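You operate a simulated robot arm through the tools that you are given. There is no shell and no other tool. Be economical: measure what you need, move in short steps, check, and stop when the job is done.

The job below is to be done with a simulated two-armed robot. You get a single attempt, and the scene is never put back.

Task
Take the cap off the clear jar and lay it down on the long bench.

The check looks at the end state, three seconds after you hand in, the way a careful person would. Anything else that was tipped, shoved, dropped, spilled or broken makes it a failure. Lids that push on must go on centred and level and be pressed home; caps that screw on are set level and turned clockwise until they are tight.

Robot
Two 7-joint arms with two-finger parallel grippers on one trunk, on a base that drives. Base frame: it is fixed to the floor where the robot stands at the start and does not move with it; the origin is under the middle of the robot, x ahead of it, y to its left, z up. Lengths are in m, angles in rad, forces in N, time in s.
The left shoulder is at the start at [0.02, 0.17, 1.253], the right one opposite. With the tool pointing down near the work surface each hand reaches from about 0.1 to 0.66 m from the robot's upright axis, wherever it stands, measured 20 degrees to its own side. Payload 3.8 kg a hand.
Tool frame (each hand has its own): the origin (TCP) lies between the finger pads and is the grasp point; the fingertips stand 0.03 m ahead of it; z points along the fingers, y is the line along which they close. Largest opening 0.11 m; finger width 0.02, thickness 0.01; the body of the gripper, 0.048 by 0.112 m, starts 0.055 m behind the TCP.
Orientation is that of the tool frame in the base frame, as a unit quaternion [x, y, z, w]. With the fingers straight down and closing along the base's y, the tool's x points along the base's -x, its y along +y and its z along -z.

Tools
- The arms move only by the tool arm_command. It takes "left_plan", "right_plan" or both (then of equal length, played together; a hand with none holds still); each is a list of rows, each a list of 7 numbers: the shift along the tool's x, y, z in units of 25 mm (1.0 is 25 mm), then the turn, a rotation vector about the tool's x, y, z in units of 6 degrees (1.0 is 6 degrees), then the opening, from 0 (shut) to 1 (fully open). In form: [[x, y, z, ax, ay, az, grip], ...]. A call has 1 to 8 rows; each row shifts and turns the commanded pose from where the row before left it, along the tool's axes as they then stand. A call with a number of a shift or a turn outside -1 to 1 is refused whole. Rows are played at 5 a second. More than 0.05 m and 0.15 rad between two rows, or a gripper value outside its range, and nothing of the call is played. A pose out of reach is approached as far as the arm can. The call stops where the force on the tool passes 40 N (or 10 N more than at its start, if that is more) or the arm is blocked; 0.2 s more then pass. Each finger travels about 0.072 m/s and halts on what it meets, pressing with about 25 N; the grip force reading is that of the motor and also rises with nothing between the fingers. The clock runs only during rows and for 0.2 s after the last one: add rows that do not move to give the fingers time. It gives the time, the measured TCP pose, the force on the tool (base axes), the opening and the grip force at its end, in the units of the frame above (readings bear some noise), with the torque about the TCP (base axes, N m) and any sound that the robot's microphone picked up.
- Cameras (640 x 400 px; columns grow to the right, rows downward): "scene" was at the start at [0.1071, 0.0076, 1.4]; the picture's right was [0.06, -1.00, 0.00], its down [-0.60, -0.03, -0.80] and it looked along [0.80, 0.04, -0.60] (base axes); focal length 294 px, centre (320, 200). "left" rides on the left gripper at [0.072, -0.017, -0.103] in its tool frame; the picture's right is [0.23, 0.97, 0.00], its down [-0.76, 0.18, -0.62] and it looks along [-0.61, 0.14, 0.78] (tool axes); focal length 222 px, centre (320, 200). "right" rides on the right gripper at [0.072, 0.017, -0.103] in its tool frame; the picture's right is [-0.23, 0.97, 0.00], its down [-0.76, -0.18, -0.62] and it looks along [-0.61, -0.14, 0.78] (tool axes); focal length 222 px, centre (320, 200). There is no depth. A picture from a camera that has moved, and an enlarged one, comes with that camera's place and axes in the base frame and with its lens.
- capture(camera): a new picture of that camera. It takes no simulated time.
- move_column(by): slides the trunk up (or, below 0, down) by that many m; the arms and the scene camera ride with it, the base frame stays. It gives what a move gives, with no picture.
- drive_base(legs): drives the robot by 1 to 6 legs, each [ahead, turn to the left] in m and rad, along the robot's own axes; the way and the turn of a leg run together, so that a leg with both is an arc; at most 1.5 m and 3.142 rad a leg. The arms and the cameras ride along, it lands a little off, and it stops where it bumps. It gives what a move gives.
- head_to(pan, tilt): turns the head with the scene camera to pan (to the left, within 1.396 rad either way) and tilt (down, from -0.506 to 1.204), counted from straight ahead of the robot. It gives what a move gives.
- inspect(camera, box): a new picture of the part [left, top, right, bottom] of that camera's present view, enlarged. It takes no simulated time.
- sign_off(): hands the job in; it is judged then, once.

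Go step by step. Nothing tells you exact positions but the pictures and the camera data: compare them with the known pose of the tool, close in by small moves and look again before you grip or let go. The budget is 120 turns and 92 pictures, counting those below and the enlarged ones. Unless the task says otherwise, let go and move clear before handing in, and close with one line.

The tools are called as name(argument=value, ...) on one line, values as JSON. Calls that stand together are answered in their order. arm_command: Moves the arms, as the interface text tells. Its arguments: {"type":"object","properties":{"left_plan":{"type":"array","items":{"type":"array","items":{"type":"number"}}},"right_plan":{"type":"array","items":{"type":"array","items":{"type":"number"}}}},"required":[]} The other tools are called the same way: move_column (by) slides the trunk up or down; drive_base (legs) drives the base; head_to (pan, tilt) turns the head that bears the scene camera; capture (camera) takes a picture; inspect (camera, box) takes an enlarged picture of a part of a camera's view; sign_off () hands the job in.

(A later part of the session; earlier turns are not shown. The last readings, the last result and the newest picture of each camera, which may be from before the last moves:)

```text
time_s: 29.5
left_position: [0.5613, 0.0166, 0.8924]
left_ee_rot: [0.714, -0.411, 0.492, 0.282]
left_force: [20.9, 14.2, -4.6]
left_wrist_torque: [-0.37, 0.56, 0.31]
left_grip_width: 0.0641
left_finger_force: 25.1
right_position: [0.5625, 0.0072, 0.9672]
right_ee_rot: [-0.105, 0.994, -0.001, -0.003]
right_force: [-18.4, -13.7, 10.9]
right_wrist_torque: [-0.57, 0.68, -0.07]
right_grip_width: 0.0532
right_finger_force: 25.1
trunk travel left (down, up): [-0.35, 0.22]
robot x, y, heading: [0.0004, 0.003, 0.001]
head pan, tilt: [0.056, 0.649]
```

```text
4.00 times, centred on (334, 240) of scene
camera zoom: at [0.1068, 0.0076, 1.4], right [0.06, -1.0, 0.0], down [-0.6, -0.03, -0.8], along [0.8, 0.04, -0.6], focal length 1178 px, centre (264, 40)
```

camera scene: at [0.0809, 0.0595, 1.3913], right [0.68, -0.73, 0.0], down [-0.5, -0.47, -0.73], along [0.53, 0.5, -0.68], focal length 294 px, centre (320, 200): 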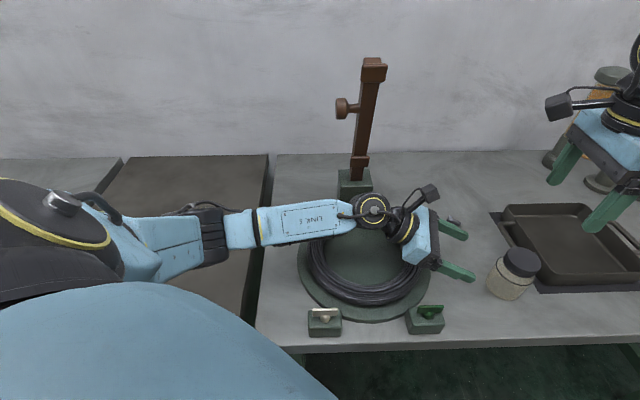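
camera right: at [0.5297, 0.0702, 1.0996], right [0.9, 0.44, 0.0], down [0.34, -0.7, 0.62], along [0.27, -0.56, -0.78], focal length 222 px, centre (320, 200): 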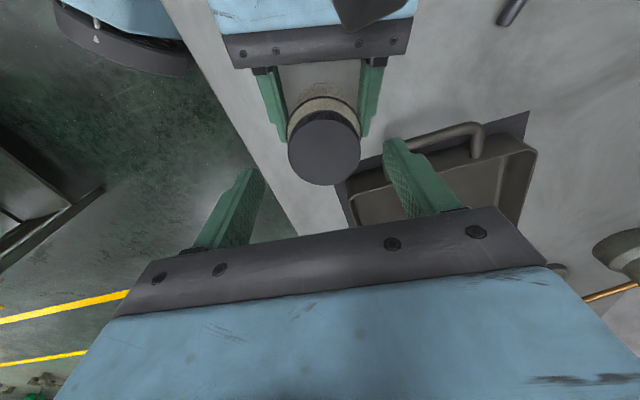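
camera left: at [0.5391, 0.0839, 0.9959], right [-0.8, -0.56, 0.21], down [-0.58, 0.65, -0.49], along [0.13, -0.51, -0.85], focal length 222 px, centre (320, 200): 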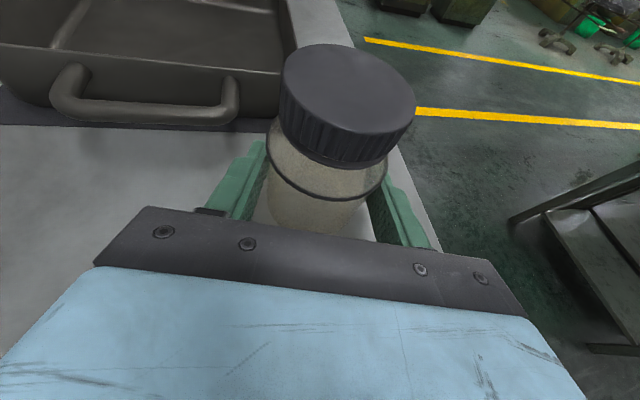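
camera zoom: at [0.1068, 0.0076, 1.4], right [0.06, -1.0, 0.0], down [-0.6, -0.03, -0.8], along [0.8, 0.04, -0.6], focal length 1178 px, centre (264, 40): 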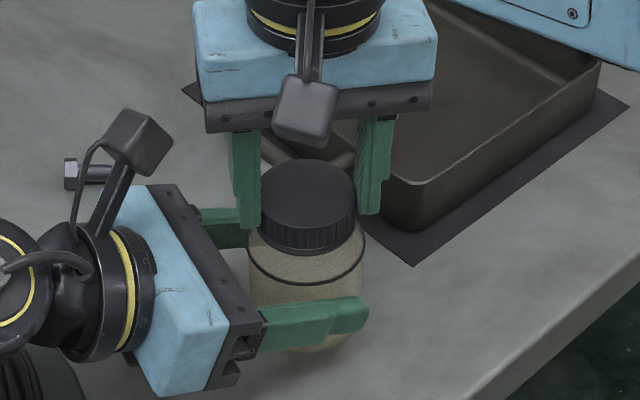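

There is now about 20 N sideways, because the cap sits slightly off the hand's turning axis. I'll open the right hand to relax it and look at the alignment.

arm_command(right_plan=[[0, 0, 0, 0, 0, 0, 0.65], [0, 0, 0, 0, 0, 0, 0.7], [0, 0, 0, 0, 0, 0, 0.7]])

inspect(camera="scene", box=[270, 200, 398, 280])

capture(camera="right")

capture(camera="left")

```text
time_s: 30.3
left_position: [0.5595, 0.0135, 0.8911]
left_ee_rot: [0.714, -0.412, 0.491, 0.284]
left_force: [0.0, 0.0, 0.3]
left_wrist_torque: [0.01, -0.04, 0.0]
left_grip_width: 0.0634
left_finger_force: 25.4
right_position: [0.5622, 0.0067, 0.9672]
right_ee_rot: [-0.105, 0.995, -0.001, -0.001]
right_force: [0.3, 0.2, 0.0]
right_wrist_torque: [0.01, 0.02, 0.04]
right_grip_width: 0.0769
right_finger_force: 0.0
trunk travel left (down, up): [-0.35, 0.22]
robot x, y, heading: [0.004, 0.0011, 0.0]
head pan, tilt: [0.056, 0.649]
```

```text
5.00 times, centred on (334, 240) of scene
camera zoom: at [0.1071, 0.0075, 1.3999], right [0.06, -1.0, 0.0], down [-0.6, -0.03, -0.8], along [0.8, 0.04, -0.6], focal length 1472 px, centre (250, 0)
```

zoom: 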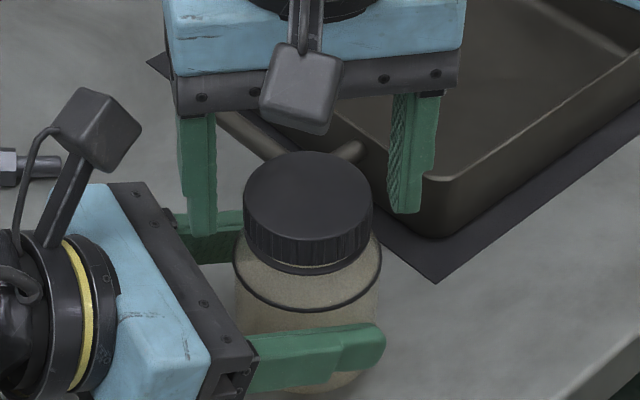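

```text
56 pictures are left
camera right: at [0.4874, 0.0081, 1.0707], right [0.02, 1.0, 0.0], down [0.78, -0.02, 0.62], along [0.62, -0.01, -0.78], focal length 222 px, centre (320, 200)
```

right: 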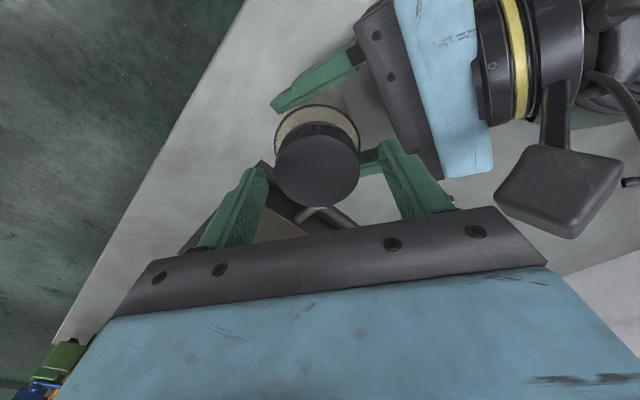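

```text
55 pictures are left
camera left: at [0.5388, 0.0834, 0.9957], right [-0.8, -0.56, 0.21], down [-0.58, 0.65, -0.49], along [0.13, -0.52, -0.85], focal length 222 px, centre (320, 200)
```

left: 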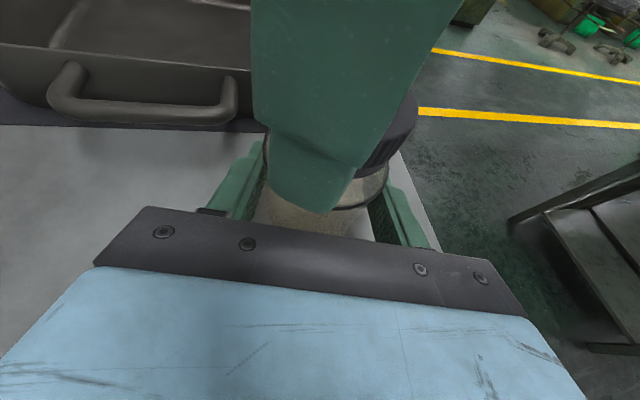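

More neck shows under the cap, so it is rising. Its centre is about (0.558, 0.006), 4 mm off the hand's axis. I'll recentre, grip and keep turning in the same direction.

arm_command(right_plan=[[0.16, 0, 0, 0, 0, 0, 0.7], [0, 0, 0, 0, 0, 0, 0.6], [0, 0, 0, 0, 0, 0, 0.5], [0, 0, 0, 0, 0, 0, 0.4], [0, 0, 0, 0, 0, 0, 0.4]])

arm_command(right_plan=[[0, 0, 0, 0, 0, -1, 0.4], [0, 0, 0, 0, 0, -1, 0.4], [0, 0, -0.02, 0, 0, -1, 0.4], [0, 0, 0, 0, 0, -1, 0.4], [0, 0, 0, 0, 0, -1, 0.4], [0, 0, -0.02, 0, 0, -1, 0.4], [0, 0, 0, 0, 0, -1, 0.4], [0, 0, 0, 0, 0, -1, 0.4]])

inspect(camera="scene", box=[254, 190, 414, 290])

```text
time_s: 31.5
left_position: [0.5608, 0.0143, 0.8905]
left_ee_rot: [0.714, -0.412, 0.49, 0.283]
left_force: [-1.7, 5.7, 0.3]
left_wrist_torque: [-0.29, -0.04, 0.05]
left_grip_width: 0.0637
left_finger_force: 25.3
right_position: [0.56, 0.0053, 0.9674]
right_ee_rot: [-0.104, 0.995, -0.001, 0.0]
right_force: [1.2, -6.6, -1.4]
right_wrist_torque: [-0.16, -0.1, -0.05]
right_grip_width: 0.0539
right_finger_force: 25.0
trunk travel left (down, up): [-0.35, 0.22]
robot x, y, heading: [0.0021, 0.0026, 0.002]
head pan, tilt: [0.056, 0.649]
```

```text
time_s: 33.3
left_position: [0.5606, 0.0151, 0.8907]
left_ee_rot: [0.714, -0.412, 0.491, 0.283]
left_force: [-2.7, 16.6, 0.0]
left_wrist_torque: [-0.52, 0.13, 0.09]
left_grip_width: 0.0635
left_finger_force: 24.6
right_position: [0.5593, 0.005, 0.9679]
right_ee_rot: [-0.333, 0.943, -0.001, 0.001]
right_force: [2.8, -18.4, 1.1]
right_wrist_torque: [-0.78, -0.33, -0.1]
right_grip_width: 0.0536
right_finger_force: 25.2
right hand out of reach, approached as far as the arm can: row 5, 6, 7, 8
trunk travel left (down, up): [-0.35, 0.22]
robot x, y, heading: [-0.0013, -0.0014, -0.001]
head pan, tilt: [0.056, 0.649]
```

```text
4.00 times, centred on (334, 240) of scene
camera zoom: at [0.1069, 0.0075, 1.3999], right [0.06, -1.0, 0.0], down [-0.6, -0.03, -0.8], along [0.8, 0.04, -0.6], focal length 1178 px, centre (264, 40)
```

zoom: 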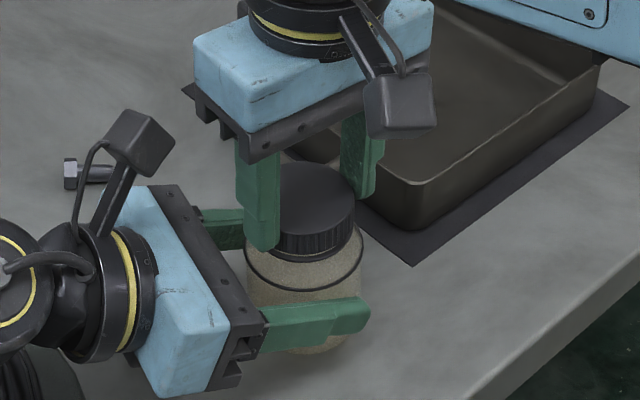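

The right wrist's limit is about -39°. I'll release, rise a little, swing the hand far clockwise for a longer stroke, and re-grip.

arm_command(right_plan=[[0, 0, 0, 0, 0, 0, 0.65], [0, 0, 0, 0, 0, 0, 0.75], [0, 0, -0.8, 0, 0, 0, 0.75], [0, 0, -0.8, 0, 0, 1, 0.75], [0, 0, 0, 0, 0, 1, 0.75], [0, 0, 0, 0, 0, 1, 0.75], [0, 0, 0, 0, 0, 1, 0.75], [0, 0, 0, 0, 0, 1, 0.75]])

arm_command(right_plan=[[0, 0, 0, 0, 0, 1, 0.75], [0, 0, 0, 0, 0, 1, 0.75], [0, 0, 0, 0, 0, 1, 0.75], [0, 0, 0, 0, 0, 1, 0.75], [0, 0, 0, 0, 0, 1, 0.75], [0, 0, 0, 0, 0, 1, 0.75], [0, 0, 0, 0, 0, 1, 0.75], [0, 0, 0, 0, 0, 1, 0.75]])

arm_command(right_plan=[[0, 0, 0, 0, 0, 1, 0.75], [0, 0, 0, 0, 0, 1, 0.75], [0, 0, 0, 0, 0, 1, 0.75], [0, 0, 0, 0, 0, 1, 0.75], [0, 0, 0, 0, 0, 1, 0.75], [0, 0, 0, 0, 0, 1, 0.75], [0, 0, 0, 0, 0, 1, 0.75], [0, 0, 0, 0, 0, 1, 0.75]])

capture(camera="right")

inspect(camera="scene", box=[254, 190, 414, 290])

```text
time_s: 35.1
left_position: [0.5603, 0.0148, 0.8906]
left_ee_rot: [0.714, -0.412, 0.491, 0.283]
left_force: [0.3, 0.2, -0.5]
left_wrist_torque: [0.03, 0.04, 0.02]
left_grip_width: 0.0632
left_finger_force: 24.7
right_position: [0.5602, 0.0058, 1.0078]
right_ee_rot: [-0.077, 0.997, -0.001, 0.0]
right_force: [-0.3, 0.2, 0.5]
right_wrist_torque: [0.05, -0.03, -0.02]
right_grip_width: 0.0824
right_finger_force: 0.0
trunk travel left (down, up): [-0.35, 0.22]
robot x, y, heading: [0.0007, -0.0018, 0.002]
head pan, tilt: [0.056, 0.649]
```

```text
time_s: 36.9
left_position: [0.5601, 0.014, 0.8914]
left_ee_rot: [0.714, -0.412, 0.491, 0.283]
left_force: [-0.1, 0.4, 0.3]
left_wrist_torque: [0.01, 0.03, 0.01]
left_grip_width: 0.0631
left_finger_force: 25.1
right_position: [0.5579, 0.0065, 1.0096]
right_ee_rot: [0.334, 0.943, 0.001, 0.0]
right_force: [0.4, -0.3, 0.0]
right_wrist_torque: [0.0, 0.02, 0.01]
right_grip_width: 0.0823
right_finger_force: 0.0
trunk travel left (down, up): [-0.35, 0.22]
robot x, y, heading: [-0.0003, 0.0015, 0.007]
head pan, tilt: [0.056, 0.649]
```

```text
time_s: 38.7
left_position: [0.5596, 0.0152, 0.8911]
left_ee_rot: [0.714, -0.413, 0.49, 0.283]
left_force: [-0.2, -0.7, 0.9]
left_wrist_torque: [-0.01, 0.02, -0.01]
left_grip_width: 0.063
left_finger_force: 25.3
right_position: [0.5595, 0.0071, 1.009]
right_ee_rot: [0.69, 0.724, 0.0, 0.0]
right_force: [0.5, 0.5, 0.4]
right_wrist_torque: [-0.02, -0.02, 0.02]
right_grip_width: 0.083
right_finger_force: 0.0
trunk travel left (down, up): [-0.35, 0.22]
robot x, y, heading: [0.0001, -0.0005, -0.002]
head pan, tilt: [0.056, 0.649]
```

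```text
53 pictures are left
camera right: at [0.5712, 0.0791, 1.1122], right [0.98, -0.18, 0.0], down [-0.14, -0.77, 0.62], along [-0.11, -0.61, -0.78], focal length 222 px, centre (320, 200)
```

right: 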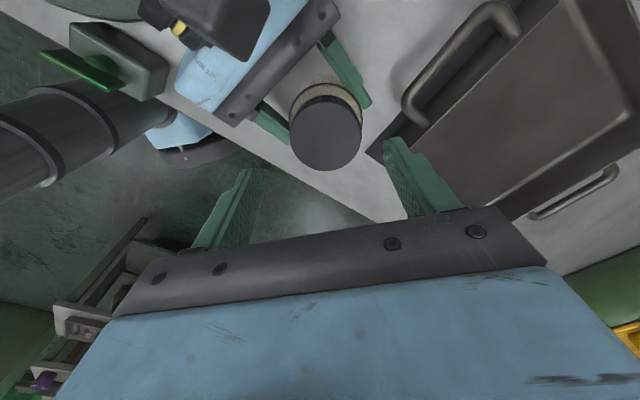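

```text
4.00 times, centred on (334, 240) of scene
camera zoom: at [0.1072, 0.0075, 1.3999], right [0.06, -1.0, 0.0], down [-0.6, -0.03, -0.8], along [0.8, 0.04, -0.6], focal length 1178 px, centre (264, 40)
```

zoom: 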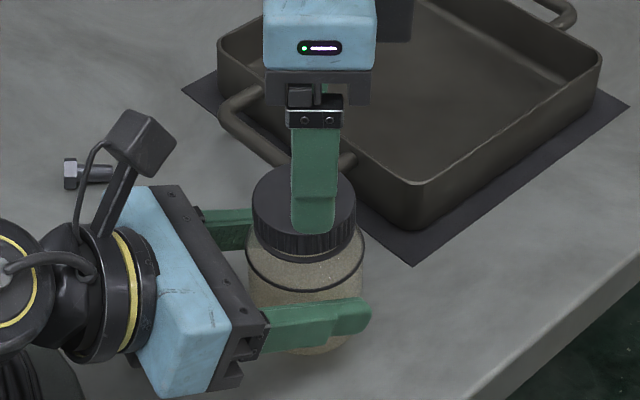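

The hand is now at +87°. Refitting all the views puts the cap at about (0.563, 0.011) with its top near z 0.945, so I'll grip slightly lower and recentred.

arm_command(right_plan=[[0.17, 0.15, 0.9, 0, 0, 0, 0.75], [0, 0, 0.9, 0, 0, 0, 0.72], [0, 0, 0.08, 0, 0, 0, 0.65], [0, 0, 0, 0, 0, 0, 0.58], [0, 0, 0, 0, 0, 0, 0.52], [0, 0, 0, 0, 0, 0, 0.4], [0, 0, 0, 0, 0, 0, 0.4]])

inspect(camera="scene", box=[254, 190, 414, 290])

capture(camera="left")

```text
time_s: 40.3
left_position: [0.5602, 0.0155, 0.8913]
left_ee_rot: [0.714, -0.412, 0.49, 0.283]
left_force: [-3.9, 0.0, 0.8]
left_wrist_torque: [0.05, -0.17, -0.05]
left_grip_width: 0.0633
left_finger_force: 24.7
right_position: [0.5629, 0.0111, 0.961]
right_ee_rot: [0.688, 0.726, 0.0, 0.0]
right_force: [3.3, -0.2, -1.1]
right_wrist_torque: [0.02, -0.12, -0.02]
right_grip_width: 0.0535
right_finger_force: 25.1
trunk travel left (down, up): [-0.35, 0.22]
robot x, y, heading: [-0.001, -0.0009, -0.0]
head pan, tilt: [0.056, 0.649]
```

```text
4.00 times, centred on (334, 240) of scene
camera zoom: at [0.1071, 0.0076, 1.3999], right [0.06, -1.0, 0.0], down [-0.6, -0.03, -0.8], along [0.8, 0.04, -0.6], focal length 1178 px, centre (264, 40)
```

zoom: 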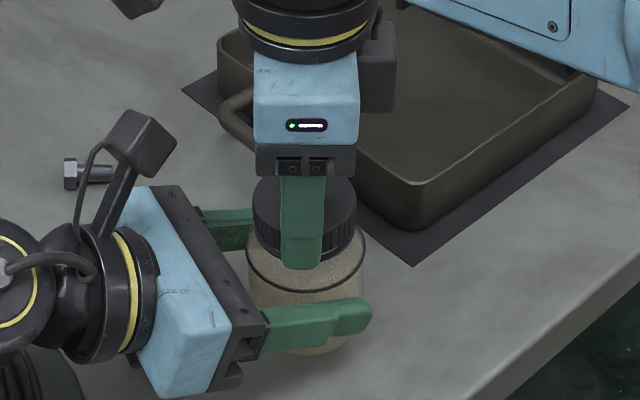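

```text
50 pictures are left
camera left: at [0.5389, 0.0837, 0.9958], right [-0.8, -0.56, 0.21], down [-0.58, 0.65, -0.49], along [0.13, -0.52, -0.85], focal length 222 px, centre (320, 200)
```

left: 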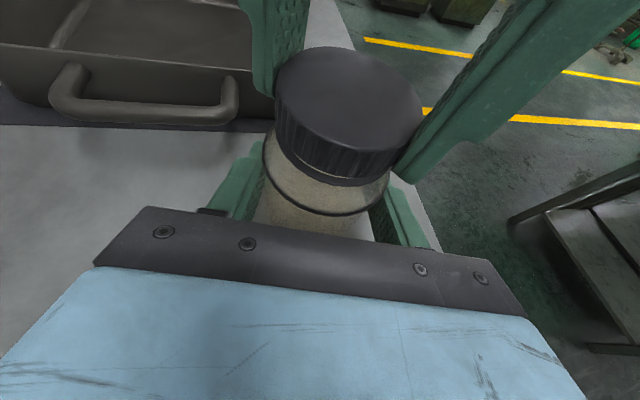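

The grip looks centred, and the gap under the cap rim is visible. I'll turn counter-clockwise through the full stroke.

arm_command(right_plan=[[0, 0, 0, 0, 0, -1, 0.4], [0, 0, 0, 0, 0, -1, 0.4], [0, 0, -0.02, 0, 0, -1, 0.4], [0, 0, 0, 0, 0, -1, 0.4], [0, 0, 0, 0, 0, -1, 0.4], [0, 0, -0.02, 0, 0, -1, 0.4], [0, 0, 0, 0, 0, -1, 0.4], [0, 0, 0, 0, 0, -1, 0.4]])

inspect(camera="scene", box=[254, 190, 414, 290])

```text
time_s: 42.1
left_position: [0.5608, 0.0149, 0.8905]
left_ee_rot: [0.714, -0.411, 0.491, 0.282]
left_force: [-2.1, -0.9, 0.1]
left_wrist_torque: [0.56, -0.44, -0.01]
left_grip_width: 0.0631
left_finger_force: 25.3
right_position: [0.5611, 0.0099, 0.962]
right_ee_rot: [0.333, 0.943, -0.001, 0.0]
right_force: [2.1, 0.0, -2.9]
right_wrist_torque: [-0.53, 0.26, -0.02]
right_grip_width: 0.0539
right_finger_force: 24.8
trunk travel left (down, up): [-0.35, 0.22]
robot x, y, heading: [0.0025, -0.0047, -0.002]
head pan, tilt: [0.056, 0.649]
```

```text
4.00 times, centred on (334, 240) of scene
camera zoom: at [0.1072, 0.0076, 1.3999], right [0.06, -1.0, 0.0], down [-0.6, -0.03, -0.8], along [0.8, 0.04, -0.6], focal length 1178 px, centre (264, 40)
```

zoom: 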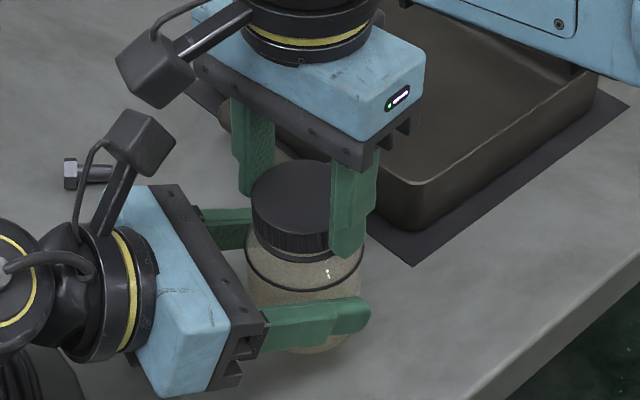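

Forces are low and the jar is still. I'll continue the stroke.

arm_command(right_plan=[[0, 0, 0, 0, 0, -1, 0.4], [0, 0, -0.02, 0, 0, -1, 0.4], [0, 0, 0, 0, 0, -1, 0.4], [0, 0, -0.02, 0, 0, -1, 0.4], [0, 0, 0, 0, 0, -1, 0.4], [0, 0, 0, 0, 0, -1, 0.4]])

arm_command(right_plan=[[0, 0, 0, 0, 0, -1, 0.4], [0, 0, -0.02, 0, 0, -1, 0.4], [0, 0, 0, 0, 0, -1, 0.4], [0, 0, -0.02, 0, 0, -1, 0.4], [0, 0, 0, 0, 0, -1, 0.4], [0, 0, 0, 0, 0, 0, 0.4]])

inspect(camera="scene", box=[254, 190, 414, 290])

```text
time_s: 43.5
left_position: [0.5614, 0.0161, 0.8919]
left_ee_rot: [0.715, -0.411, 0.49, 0.283]
left_force: [10.9, 9.0, 0.4]
left_wrist_torque: [-0.08, 0.11, 0.14]
left_grip_width: 0.0632
left_finger_force: 24.9
right_position: [0.5625, 0.0097, 0.9621]
right_ee_rot: [0.026, 1.0, -0.001, -0.001]
right_force: [-10.2, -7.3, -0.9]
right_wrist_torque: [-0.54, 0.68, -0.07]
right_grip_width: 0.0537
right_finger_force: 25.3
trunk travel left (down, up): [-0.35, 0.22]
robot x, y, heading: [-0.0005, -0.0003, -0.001]
head pan, tilt: [0.056, 0.649]
```

```text
time_s: 44.9
left_position: [0.5611, 0.0162, 0.8906]
left_ee_rot: [0.714, -0.411, 0.491, 0.283]
left_force: [6.1, 17.0, 2.7]
left_wrist_torque: [-0.62, 0.06, 0.15]
left_grip_width: 0.0635
left_finger_force: 24.8
right_position: [0.5624, 0.01, 0.9647]
right_ee_rot: [-0.233, 0.972, -0.001, -0.002]
right_force: [-6.9, -17.5, -4.6]
right_wrist_torque: [-0.7, 0.47, -0.08]
right_grip_width: 0.0531
right_finger_force: 25.1
trunk travel left (down, up): [-0.35, 0.22]
robot x, y, heading: [0.0032, 0.0029, 0.003]
head pan, tilt: [0.056, 0.649]
```

```text
4.00 times, centred on (334, 240) of scene
camera zoom: at [0.1072, 0.0075, 1.3999], right [0.06, -1.0, 0.0], down [-0.6, -0.03, -0.8], along [0.8, 0.04, -0.6], focal length 1178 px, centre (264, 40)
```

zoom: 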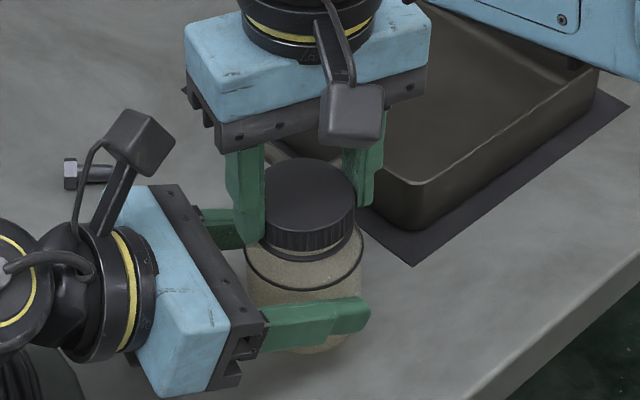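

The neck is now clearly exposed below the rim, so it's working. I'll run another re-grip cycle.

arm_command(right_plan=[[0, 0, 0, 0, 0, 0, 0.65], [0, 0, 0, 0, 0, 0, 0.75], [0, 0, -0.8, 0, 0, 0, 0.75], [0, 0, -0.8, 0, 0, 1, 0.75], [0, 0, 0, 0, 0, 1, 0.75], [0, 0, 0, 0, 0, 1, 0.75], [0, 0, 0, 0, 0, 1, 0.75], [0, 0, 0, 0, 0, 1, 0.75]])

inspect(camera="scene", box=[270, 200, 398, 280])

arm_command(right_plan=[[0, 0, 0, 0, 0, 1, 0.75], [0, 0, 0, 0, 0, 1, 0.75], [0, 0, 0, 0, 0, 1, 0.75], [0, 0, 0, 0, 0, 1, 0.75], [0, 0, 0, 0, 0, 1, 0.75], [0, 0, 0, 0, 0, 1, 0.75], [0, 0, 0, 0, 0, 1, 0.75], [0, 0, 0, 0, 0, 1, 0.75]])

arm_command(right_plan=[[0, 0, 0, 0, 0, 1, 0.75], [0, 0, 0, 0, 0, 1, 0.75], [0, 0, 0, 0, 0, 1, 0.75], [0, 0, 0, 0, 0, 1, 0.75], [0, 0, 0, 0, 0, 1, 0.75], [0, 0, 0, 0, 0, 1, 0.75], [0, 0, 0, 0, 0, 0.5, 0.75], [0, 0, 0, 0, 0, 0, 0.75]])

capture(camera="right")

```text
time_s: 46.7
left_position: [0.5606, 0.0142, 0.8914]
left_ee_rot: [0.714, -0.413, 0.49, 0.283]
left_force: [-0.3, -0.3, -0.7]
left_wrist_torque: [0.0, 0.0, 0.01]
left_grip_width: 0.0632
left_finger_force: 25.1
right_position: [0.564, 0.0097, 1.0041]
right_ee_rot: [0.027, 1.0, 0.0, 0.0]
right_force: [-0.8, -0.9, 1.4]
right_wrist_torque: [0.01, -0.01, 0.0]
right_grip_width: 0.0824
right_finger_force: 0.1
trunk travel left (down, up): [-0.35, 0.22]
robot x, y, heading: [0.0017, -0.0033, -0.004]
head pan, tilt: [0.056, 0.649]
```

```text
5.00 times, centred on (334, 240) of scene
camera zoom: at [0.1072, 0.0076, 1.3999], right [0.06, -1.0, 0.0], down [-0.6, -0.03, -0.8], along [0.8, 0.04, -0.6], focal length 1472 px, centre (250, 0)
```

zoom: 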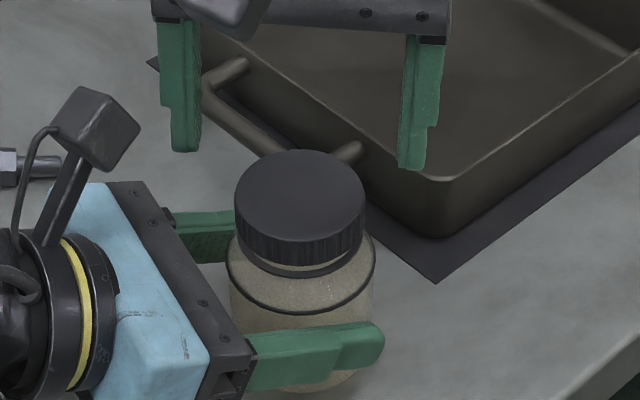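

```text
time_s: 48.5
left_position: [0.5603, 0.0138, 0.8919]
left_ee_rot: [0.714, -0.412, 0.491, 0.283]
left_force: [-1.1, -0.3, -0.4]
left_wrist_torque: [0.03, 0.0, 0.0]
left_grip_width: 0.0634
left_finger_force: 24.9
right_position: [0.5628, 0.0096, 1.0038]
right_ee_rot: [0.431, 0.902, 0.0, 0.0]
right_force: [0.1, -0.5, -0.8]
right_wrist_torque: [-0.02, -0.04, -0.04]
right_grip_width: 0.0828
right_finger_force: 0.1
trunk travel left (down, up): [-0.35, 0.22]
robot x, y, heading: [0.0008, 0.0022, 0.003]
head pan, tilt: [0.056, 0.649]
```

```text
time_s: 50.3
left_position: [0.5602, 0.0139, 0.8911]
left_ee_rot: [0.714, -0.412, 0.491, 0.283]
left_force: [-1.2, -0.3, -0.2]
left_wrist_torque: [0.0, 0.01, 0.0]
left_grip_width: 0.0633
left_finger_force: 24.8
right_position: [0.5619, 0.0118, 1.0054]
right_ee_rot: [0.708, 0.706, -0.001, 0.0]
right_force: [0.9, 0.4, 0.3]
right_wrist_torque: [-0.01, 0.0, 0.02]
right_grip_width: 0.0826
right_finger_force: 0.1
trunk travel left (down, up): [-0.35, 0.22]
robot x, y, heading: [0.0006, 0.001, -0.004]
head pan, tilt: [0.056, 0.649]
```

```text
46 pictures are left
camera right: at [0.5777, 0.0831, 1.1081], right [0.97, -0.23, 0.0], down [-0.18, -0.76, 0.62], along [-0.14, -0.61, -0.78], focal length 222 px, centre (320, 200)
```

right: 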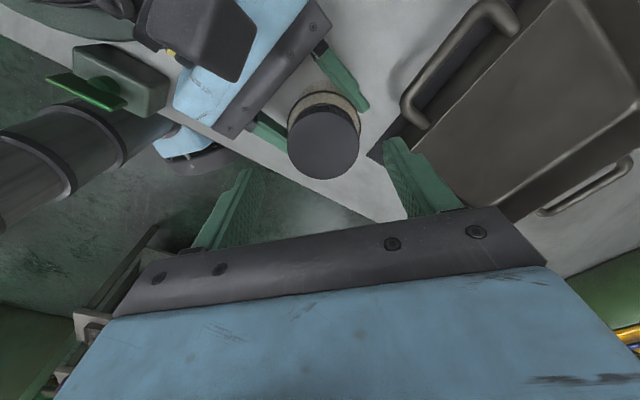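

There is a clear gap under the cap, centred at (0.565, 0.012, 0.947). I'll re-grip and turn again.

arm_command(right_plan=[[0, 0.12, 0.8, 0, 0, 0, 0.75], [0, 0, 0.88, 0, 0, 0, 0.7], [0, 0, 0, 0, 0, 0, 0.62], [0, 0, 0, 0, 0, 0, 0.55], [0, 0, 0, 0, 0, 0, 0.48], [0, 0, 0, 0, 0, 0, 0.4], [0, 0, 0, 0, 0, 0, 0.4]])

arm_command(right_plan=[[0, 0, 0, 0, 0, -1, 0.4], [0, 0, -0.02, 0, 0, -1, 0.4], [0, 0, 0, 0, 0, -1, 0.4], [0, 0, -0.02, 0, 0, -1, 0.4], [0, 0, 0, 0, 0, -1, 0.4], [0, 0, -0.02, 0, 0, -1, 0.4], [0, 0, 0, 0, 0, -1, 0.4]])

arm_command(right_plan=[[0, 0, 0, 0, 0, -1, 0.4], [0, 0, -0.02, 0, 0, -1, 0.4], [0, 0, 0, 0, 0, -1, 0.4], [0, 0, -0.02, 0, 0, -1, 0.4], [0, 0, 0, 0, 0, -1, 0.4], [0, 0, -0.02, 0, 0, -1, 0.4], [0, 0, 0, 0, 0, -1, 0.4]])

inspect(camera="scene", box=[254, 190, 414, 290])

```text
time_s: 51.9
left_position: [0.5603, 0.0152, 0.8909]
left_ee_rot: [0.714, -0.412, 0.491, 0.283]
left_force: [7.5, 0.6, -0.9]
left_wrist_torque: [0.05, 0.43, 0.04]
left_grip_width: 0.0633
left_finger_force: 25.0
right_position: [0.5646, 0.0113, 0.9617]
right_ee_rot: [0.708, 0.707, -0.001, -0.001]
right_force: [-8.5, -0.1, 1.0]
right_wrist_torque: [-0.03, 0.16, -0.03]
right_grip_width: 0.0538
right_finger_force: 24.8
trunk travel left (down, up): [-0.35, 0.22]
robot x, y, heading: [0.0003, 0.0019, 0.001]
head pan, tilt: [0.056, 0.649]
```

```text
time_s: 53.5
left_position: [0.5594, 0.015, 0.8905]
left_ee_rot: [0.714, -0.412, 0.49, 0.283]
left_force: [4.4, 0.6, -1.5]
left_wrist_torque: [-0.02, 0.19, 0.09]
left_grip_width: 0.0641
left_finger_force: 25.0
right_position: [0.5656, 0.0105, 0.9637]
right_ee_rot: [0.406, 0.914, 0.0, 0.0]
right_force: [-3.5, -0.7, 0.4]
right_wrist_torque: [-0.03, 0.11, -0.08]
right_grip_width: 0.0539
right_finger_force: 25.3
trunk travel left (down, up): [-0.35, 0.22]
robot x, y, heading: [0.0009, 0.0013, -0.004]
head pan, tilt: [0.056, 0.649]
```

```text
time_s: 55.1
left_position: [0.5608, 0.0145, 0.8911]
left_ee_rot: [0.714, -0.412, 0.49, 0.283]
left_force: [3.8, 7.1, -1.3]
left_wrist_torque: [-0.27, 0.23, 0.21]
left_grip_width: 0.0642
left_finger_force: 24.8
right_position: [0.5641, 0.0082, 0.9662]
right_ee_rot: [0.052, 0.999, -0.001, 0.0]
right_force: [-5.1, -7.4, -0.5]
right_wrist_torque: [-0.19, 0.12, -0.12]
right_grip_width: 0.0538
right_finger_force: 25.0
trunk travel left (down, up): [-0.35, 0.22]
robot x, y, heading: [-0.0018, -0.0006, -0.002]
head pan, tilt: [0.056, 0.649]
```

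```text
4.00 times, centred on (334, 240) of scene
camera zoom: at [0.1072, 0.0076, 1.3999], right [0.06, -1.0, 0.0], down [-0.6, -0.03, -0.8], along [0.8, 0.04, -0.6], focal length 1178 px, centre (264, 40)
```

zoom: 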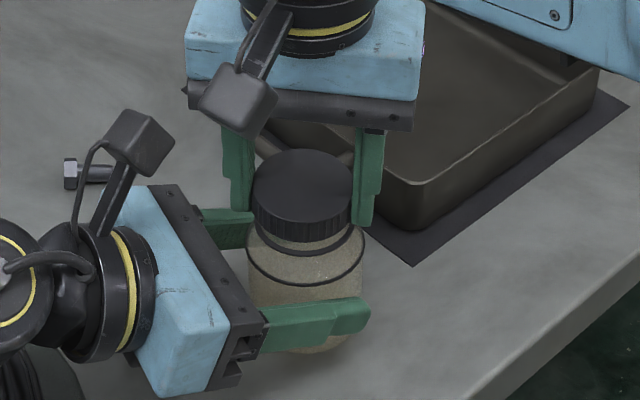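

The gap keeps growing. I'll finish the stroke with a slight upward bias.

arm_command(right_plan=[[0, 0, 0, 0, 0, -1, 0.4], [0, 0, -0.03, 0, 0, -1, 0.4], [0, 0, 0, 0, 0, -1, 0.4], [0, 0, -0.03, 0, 0, -1, 0.4], [0, 0, 0, 0, 0, -1, 0.4], [0, 0, -0.03, 0, 0, -1, 0.4], [0, 0, 0, 0, 0, -0.5, 0.4]])

inspect(camera="scene", box=[254, 190, 414, 290])

```text
time_s: 56.7
left_position: [0.561, 0.0157, 0.8923]
left_ee_rot: [0.714, -0.411, 0.491, 0.283]
left_force: [7.0, 16.6, 1.4]
left_wrist_torque: [-0.87, 0.32, 0.3]
left_grip_width: 0.0646
left_finger_force: 24.8
right_position: [0.5655, 0.0097, 0.9671]
right_ee_rot: [-0.283, 0.959, 0.0, -0.001]
right_force: [-6.6, -16.0, -2.6]
right_wrist_torque: [-0.38, 0.2, -0.18]
right_grip_width: 0.0541
right_finger_force: 24.9
trunk travel left (down, up): [-0.35, 0.22]
robot x, y, heading: [-0.0003, -0.0011, -0.001]
head pan, tilt: [0.056, 0.649]
```

```text
4.00 times, centred on (334, 240) of scene
camera zoom: at [0.1072, 0.0075, 1.3999], right [0.06, -1.0, 0.0], down [-0.6, -0.03, -0.8], along [0.8, 0.04, -0.6], focal length 1178 px, centre (264, 40)
```

zoom: 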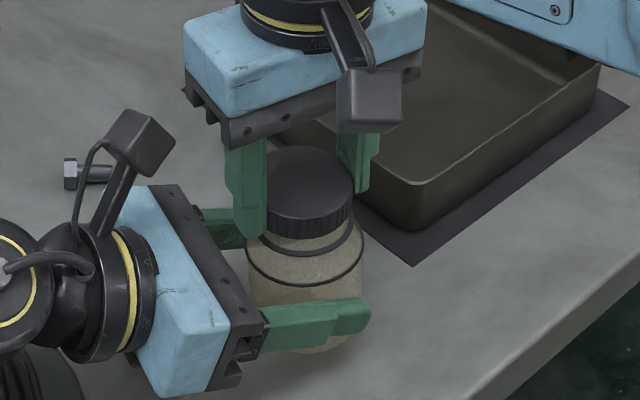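

I'll relieve the side load and try a gentle 2.5 mm lift to see whether the thread is free.

arm_command(right_plan=[[0.05, -0.03, 0, 0, 0, 0, 0.4], [0, 0, -0.05, 0, 0, 0, 0.4], [0, 0, -0.05, 0, 0, 0, 0.4]])

```text
time_s: 57.5
left_position: [0.5607, 0.0141, 0.8923]
left_ee_rot: [0.713, -0.413, 0.491, 0.284]
left_force: [1.7, 11.0, 6.2]
left_wrist_torque: [-0.74, 0.03, 0.13]
left_grip_width: 0.0647
left_finger_force: 24.8
right_position: [0.5638, 0.0084, 0.9707]
right_ee_rot: [-0.283, 0.959, 0.0, 0.0]
right_force: [-1.7, -11.6, -7.5]
right_wrist_torque: [-0.14, 0.05, -0.08]
right_grip_width: 0.0535
right_finger_force: 24.8
trunk travel left (down, up): [-0.35, 0.22]
robot x, y, heading: [0.0037, 0.0013, 0.001]
head pan, tilt: [0.056, 0.649]
```

It's still engaged, with 7.5 N resisting. I'll back off the lift and run another cycle.

arm_command(right_plan=[[0, 0, 0.1, 0, 0, 0, 0.4], [0, 0, 0, 0, 0, 0, 0.65], [0, 0, 0, 0, 0, 0, 0.75], [0, 0, -0.8, 0, 0, 0, 0.75], [0, 0, -0.8, 0, 0, 1, 0.75], [0, 0, 0, 0, 0, 1, 0.75], [0, 0, 0, 0, 0, 1, 0.75], [0, 0, 0, 0, 0, 1, 0.75]])

arm_command(right_plan=[[0, 0, 0, 0, 0, 1, 0.75], [0, 0, 0, 0, 0, 1, 0.75], [0, 0, 0, 0, 0, 1, 0.75], [0, 0, 0, 0, 0, 1, 0.75], [0, 0, 0, 0, 0, 1, 0.75], [0, 0, 0, 0, 0, 1, 0.75], [0, 0, 0, 0, 0, 1, 0.75], [0, 0, 0, 0, 0, 1, 0.75]])

arm_command(right_plan=[[0, 0, 0, 0, 0, 1, 0.75], [0, 0, 0, 0, 0, 1, 0.75], [0, 0, 0, 0, 0, 1, 0.75], [0, 0, 0, 0, 0, 1, 0.75], [0, 0, 0, 0, 0, 1, 0.75], [0, 0, 0, 0, 0, 1, 0.75], [0, 0, 0, 0, 0, 1, 0.75], [0, 0, 0, 0, 0, 1, 0.75]])

capture(camera="right")

inspect(camera="scene", box=[270, 200, 398, 280])

```text
time_s: 59.3
left_position: [0.5595, 0.0143, 0.8904]
left_ee_rot: [0.713, -0.413, 0.49, 0.284]
left_force: [0.4, 0.9, -2.4]
left_wrist_torque: [0.03, 0.02, -0.02]
left_grip_width: 0.0632
left_finger_force: 25.1
right_position: [0.5641, 0.0092, 1.0072]
right_ee_rot: [-0.078, 0.997, 0.0, -0.001]
right_force: [0.9, 0.9, 0.6]
right_wrist_torque: [-0.02, 0.01, 0.02]
right_grip_width: 0.0828
right_finger_force: 0.0
trunk travel left (down, up): [-0.35, 0.22]
robot x, y, heading: [-0.0021, 0.0012, -0.002]
head pan, tilt: [0.056, 0.649]
```

```text
time_s: 61.1
left_position: [0.5607, 0.0139, 0.8917]
left_ee_rot: [0.714, -0.412, 0.49, 0.283]
left_force: [-0.7, -0.2, -1.9]
left_wrist_torque: [0.03, 0.01, -0.03]
left_grip_width: 0.0634
left_finger_force: 25.0
right_position: [0.5645, 0.0093, 1.0073]
right_ee_rot: [0.335, 0.942, 0.0, 0.0]
right_force: [0.2, -0.4, 0.4]
right_wrist_torque: [0.0, -0.04, -0.06]
right_grip_width: 0.0824
right_finger_force: 0.0
trunk travel left (down, up): [-0.35, 0.22]
robot x, y, heading: [0.0006, 0.0023, -0.005]
head pan, tilt: [0.056, 0.649]
```

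```text
time_s: 62.9
left_position: [0.5597, 0.0143, 0.8911]
left_ee_rot: [0.713, -0.412, 0.491, 0.284]
left_force: [0.0, 0.0, -1.5]
left_wrist_torque: [-0.01, 0.0, -0.05]
left_grip_width: 0.0631
left_finger_force: 24.9
right_position: [0.5654, 0.0091, 1.0085]
right_ee_rot: [0.689, 0.725, 0.0, 0.0]
right_force: [0.0, -0.7, -0.6]
right_wrist_torque: [0.03, -0.01, 0.02]
right_grip_width: 0.0826
right_finger_force: 0.1
trunk travel left (down, up): [-0.35, 0.22]
robot x, y, heading: [-0.0014, 0.0002, -0.001]
head pan, tilt: [0.056, 0.649]
```

```text
43 pictures are left
camera right: at [0.5774, 0.0821, 1.1113], right [0.98, -0.18, 0.0], down [-0.14, -0.77, 0.62], along [-0.11, -0.61, -0.78], focal length 222 px, centre (320, 200)
```

right: 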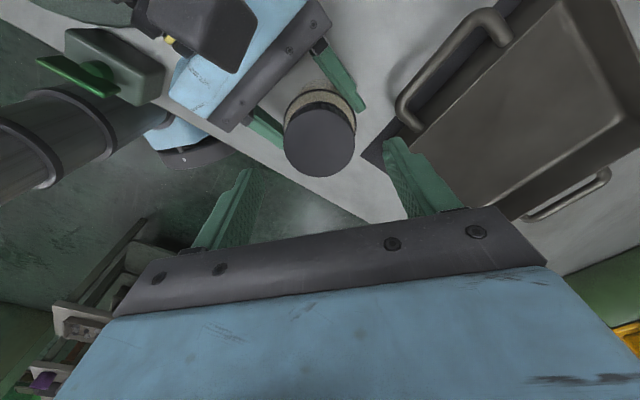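

```text
5.00 times, centred on (334, 240) of scene
camera zoom: at [0.1072, 0.0076, 1.3999], right [0.06, -1.0, 0.0], down [-0.6, -0.03, -0.8], along [0.8, 0.04, -0.6], focal length 1472 px, centre (250, 0)
```

zoom: 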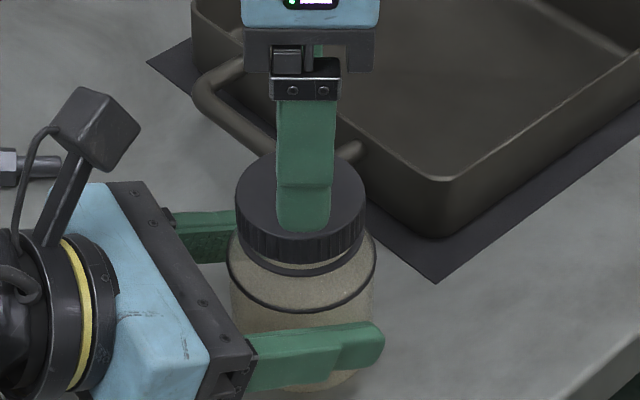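

The cap rose a bit more and its centre is about (0.565, 0.012). I'll re-grip and take another stroke.

arm_command(right_plan=[[0.12, -0.03, 0.9, 0, 0, 0, 0.75], [0, 0, 0.86, 0, 0, 0, 0.7], [0, 0, 0, 0, 0, 0, 0.62], [0, 0, 0, 0, 0, 0, 0.55], [0, 0, 0, 0, 0, 0, 0.48], [0, 0, 0, 0, 0, 0, 0.4], [0, 0, 0, 0, 0, 0, 0.4]])

arm_command(right_plan=[[0, 0, 0, 0, 0, -1, 0.4], [0, 0, -0.02, 0, 0, -1, 0.4], [0, 0, 0, 0, 0, -1, 0.4], [0, 0, -0.02, 0, 0, -1, 0.4], [0, 0, 0, 0, 0, -1, 0.4], [0, 0, -0.02, 0, 0, -1, 0.4], [0, 0, 0, 0, 0, -1, 0.4]])

arm_command(right_plan=[[0, 0, 0, 0, 0, -1, 0.4], [0, 0, -0.02, 0, 0, -1, 0.4], [0, 0, 0, 0, 0, -1, 0.4], [0, 0, -0.02, 0, 0, -1, 0.4], [0, 0, 0, 0, 0, -1, 0.4], [0, 0, -0.02, 0, 0, -1, 0.4], [0, 0, 0, 0, 0, -1, 0.4]])

arm_command(right_plan=[[0, 0, -0.02, 0, 0, -1, 0.4], [0, 0, 0, 0, 0, -1, 0.4], [0, 0, -0.02, 0, 0, -1, 0.4], [0, 0, 0, 0, 0, -1, 0.4], [0, 0, -0.02, 0, 0, -1, 0.4], [0, 0, 0, 0, 0, -1, 0.4], [0, 0, 0, 0, 0, 0, 0.4]])

inspect(camera="scene", box=[254, 190, 414, 290])

```text
time_s: 64.5
left_position: [0.5609, 0.0147, 0.8918]
left_ee_rot: [0.714, -0.411, 0.491, 0.283]
left_force: [-0.3, 1.4, -1.1]
left_wrist_torque: [-0.01, 0.08, 0.03]
left_grip_width: 0.063
left_finger_force: 25.2
right_position: [0.564, 0.0116, 0.9634]
right_ee_rot: [0.688, 0.726, 0.0, 0.001]
right_force: [0.4, -0.8, -0.5]
right_wrist_torque: [0.0, -0.07, -0.03]
right_grip_width: 0.0538
right_finger_force: 25.2
trunk travel left (down, up): [-0.35, 0.22]
robot x, y, heading: [0.0013, -0.0009, -0.007]
head pan, tilt: [0.056, 0.649]
```

```text
time_s: 66.1
left_position: [0.5611, 0.016, 0.8919]
left_ee_rot: [0.715, -0.41, 0.491, 0.282]
left_force: [10.4, 9.2, -1.4]
left_wrist_torque: [-0.52, 0.45, 0.73]
left_grip_width: 0.0653
left_finger_force: 24.8
right_position: [0.5636, 0.0106, 0.9642]
right_ee_rot: [0.382, 0.924, -0.002, 0.001]
right_force: [-10.3, -9.3, -0.5]
right_wrist_torque: [-0.15, 0.3, -0.67]
right_grip_width: 0.0536
right_finger_force: 25.2
trunk travel left (down, up): [-0.35, 0.22]
robot x, y, heading: [-0.002, 0.0, 0.001]
head pan, tilt: [0.056, 0.649]
```

```text
time_s: 67.7
left_position: [0.5628, 0.0195, 0.8899]
left_ee_rot: [0.717, -0.409, 0.492, 0.279]
left_force: [23.6, 20.8, -8.8]
left_wrist_torque: [-0.52, 0.68, 1.03]
left_grip_width: 0.0666
left_finger_force: 25.1
right_position: [0.5628, 0.0091, 0.9678]
right_ee_rot: [0.026, 1.0, -0.003, -0.004]
right_force: [-22.3, -20.1, 9.9]
right_wrist_torque: [-1.04, 0.95, -0.85]
right_grip_width: 0.0508
right_finger_force: 24.6
trunk travel left (down, up): [-0.35, 0.22]
robot x, y, heading: [0.001, -0.0003, -0.002]
head pan, tilt: [0.056, 0.649]
```

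```text
time_s: 69.3
left_position: [0.5589, 0.0164, 0.8873]
left_ee_rot: [0.716, -0.413, 0.487, 0.283]
left_force: [0.0, 20.3, -13.8]
left_wrist_torque: [-0.83, 0.52, 0.56]
left_grip_width: 0.0749
left_finger_force: 25.5
right_position: [0.5657, 0.0113, 0.9684]
right_ee_rot: [-0.284, 0.959, -0.001, 0.002]
right_force: [-0.9, -20.1, 12.7]
right_wrist_torque: [-0.78, -0.4, -0.44]
right_grip_width: 0.0526
right_finger_force: 7.9
trunk travel left (down, up): [-0.35, 0.22]
robot x, y, heading: [-0.0008, -0.001, 0.002]
head pan, tilt: [0.056, 0.649]
```

```text
4.00 times, centred on (334, 240) of scene
camera zoom: at [0.1072, 0.0075, 1.3999], right [0.06, -1.0, 0.0], down [-0.6, -0.03, -0.8], along [0.8, 0.04, -0.6], focal length 1178 px, centre (264, 40)
```

zoom: 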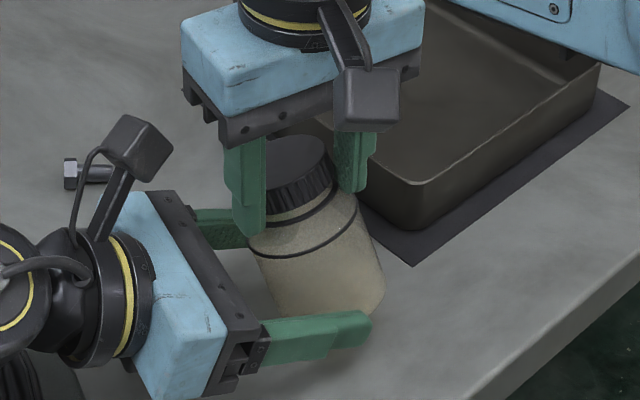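

The last stroke jammed and tipped the jar in the grip, so I shouldn't have chained that far. I'll reverse that motion slowly and look.

arm_command(right_plan=[[0, 0, 0, 0, 0, 1, 0.4], [0, 0, 0.02, 0, 0, 1, 0.4], [0, 0, 0, 0, 0, 1, 0.4], [0, 0, 0.02, 0, 0, 1, 0.4], [0, 0, 0, 0, 0, 1, 0.4], [0, 0, 0.02, 0, 0, 1, 0.4], [0, 0, 0, 0, 0, 0, 0.4]])

inspect(camera="scene", box=[254, 190, 414, 290])

capture(camera="left")

capture(camera="right")

```text
time_s: 70.9
left_position: [0.5624, 0.0152, 0.8943]
left_ee_rot: [0.713, -0.409, 0.494, 0.282]
left_force: [17.5, 9.3, -3.2]
left_wrist_torque: [-0.23, 0.91, 0.11]
left_grip_width: 0.071
left_finger_force: 25.0
right_position: [0.5626, 0.0117, 0.966]
right_ee_rot: [0.028, 1.0, -0.001, -0.003]
right_force: [-16.7, -9.9, 5.4]
right_wrist_torque: [-0.49, 0.22, -0.08]
right_grip_width: 0.0511
right_finger_force: 25.1
trunk travel left (down, up): [-0.35, 0.22]
robot x, y, heading: [-0.0008, 0.0014, 0.002]
head pan, tilt: [0.056, 0.649]
```

```text
4.00 times, centred on (334, 240) of scene
camera zoom: at [0.1069, 0.0074, 1.4], right [0.06, -1.0, 0.0], down [-0.6, -0.03, -0.8], along [0.8, 0.04, -0.6], focal length 1178 px, centre (264, 40)
```

zoom: 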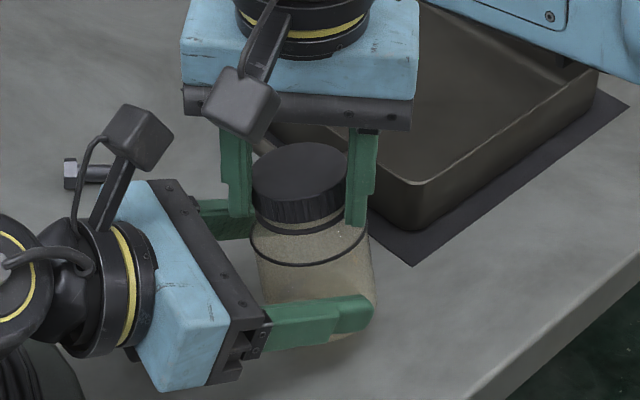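

```text
39 pictures are left
camera left: at [0.5405, 0.0851, 0.9984], right [-0.8, -0.56, 0.21], down [-0.58, 0.65, -0.49], along [0.14, -0.52, -0.84], focal length 222 px, centre (320, 200)
```

left: 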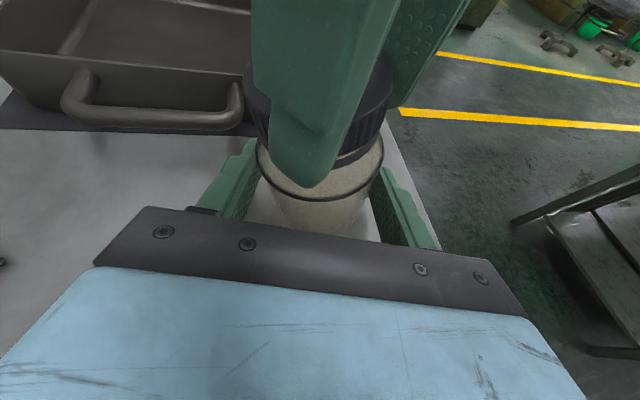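

```text
38 pictures are left
camera right: at [0.4907, 0.0326, 1.0695], right [0.28, 0.96, 0.0], down [0.75, -0.22, 0.62], along [0.59, -0.18, -0.78], focal length 222 px, centre (320, 200)
```

right: 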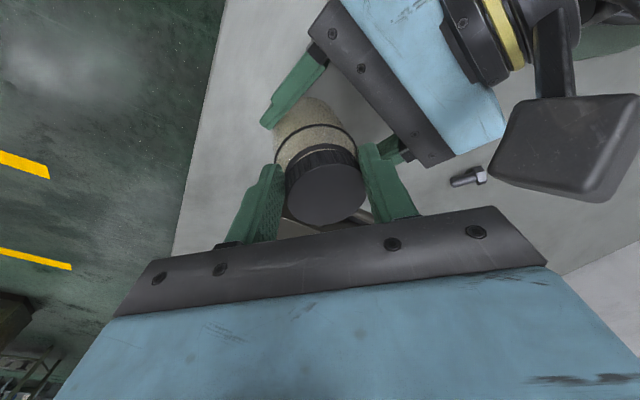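

Reversing helped, but the jar still leans. I'll keep reversing back to where it was upright.

arm_command(right_plan=[[0, 0, 0.02, 0, 0, 1, 0.4], [0, 0, 0, 0, 0, 1, 0.4], [0, 0, 0.02, 0, 0, 1, 0.4], [0, 0, 0, 0, 0, 1, 0.4], [0, 0, 0.02, 0, 0, 1, 0.4], [0, 0, 0, 0, 0, 0, 0.4]])

inspect(camera="scene", box=[254, 190, 414, 290])

inspect(camera="right", box=[200, 60, 440, 210])

```text
time_s: 72.3
left_position: [0.5599, 0.0137, 0.8915]
left_ee_rot: [0.713, -0.412, 0.491, 0.284]
left_force: [11.7, 0.9, 4.0]
left_wrist_torque: [-0.22, 0.33, 0.07]
left_grip_width: 0.0682
left_finger_force: 24.9
right_position: [0.5617, 0.0133, 0.9655]
right_ee_rot: [0.285, 0.959, 0.001, -0.001]
right_force: [-12.5, -3.4, 4.2]
right_wrist_torque: [-0.2, 0.34, -0.11]
right_grip_width: 0.0491
right_finger_force: 25.2
trunk travel left (down, up): [-0.35, 0.22]
robot x, y, heading: [0.0002, 0.0016, -0.002]
head pan, tilt: [0.056, 0.649]
```

```text
4.00 times, centred on (334, 240) of scene
camera zoom: at [0.1063, 0.0072, 1.4], right [0.06, -1.0, 0.0], down [-0.6, -0.03, -0.8], along [0.8, 0.04, -0.6], focal length 1178 px, centre (264, 40)
```

zoom: 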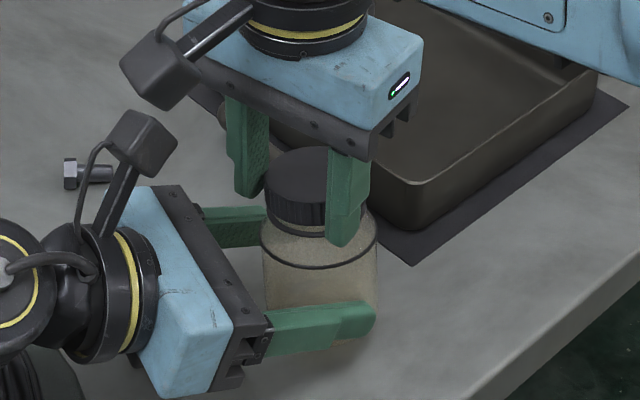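

```text
2.67 times, centred on (320, 135) of right
camera zoom: at [0.5105, 0.066, 1.069], right [0.72, 0.69, 0.0], down [0.54, -0.57, 0.62], along [0.43, -0.45, -0.78], focal length 592 px, centre (320, 373)
```

zoom: 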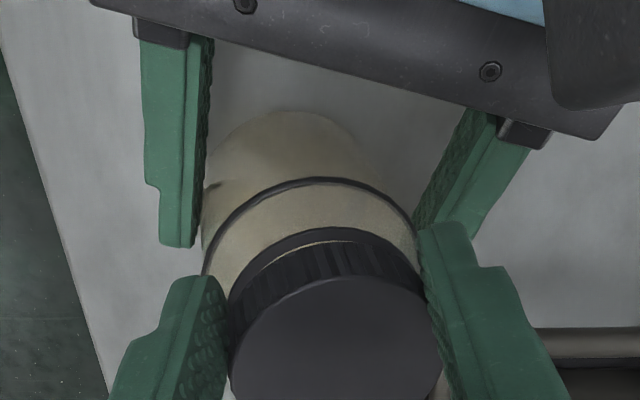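

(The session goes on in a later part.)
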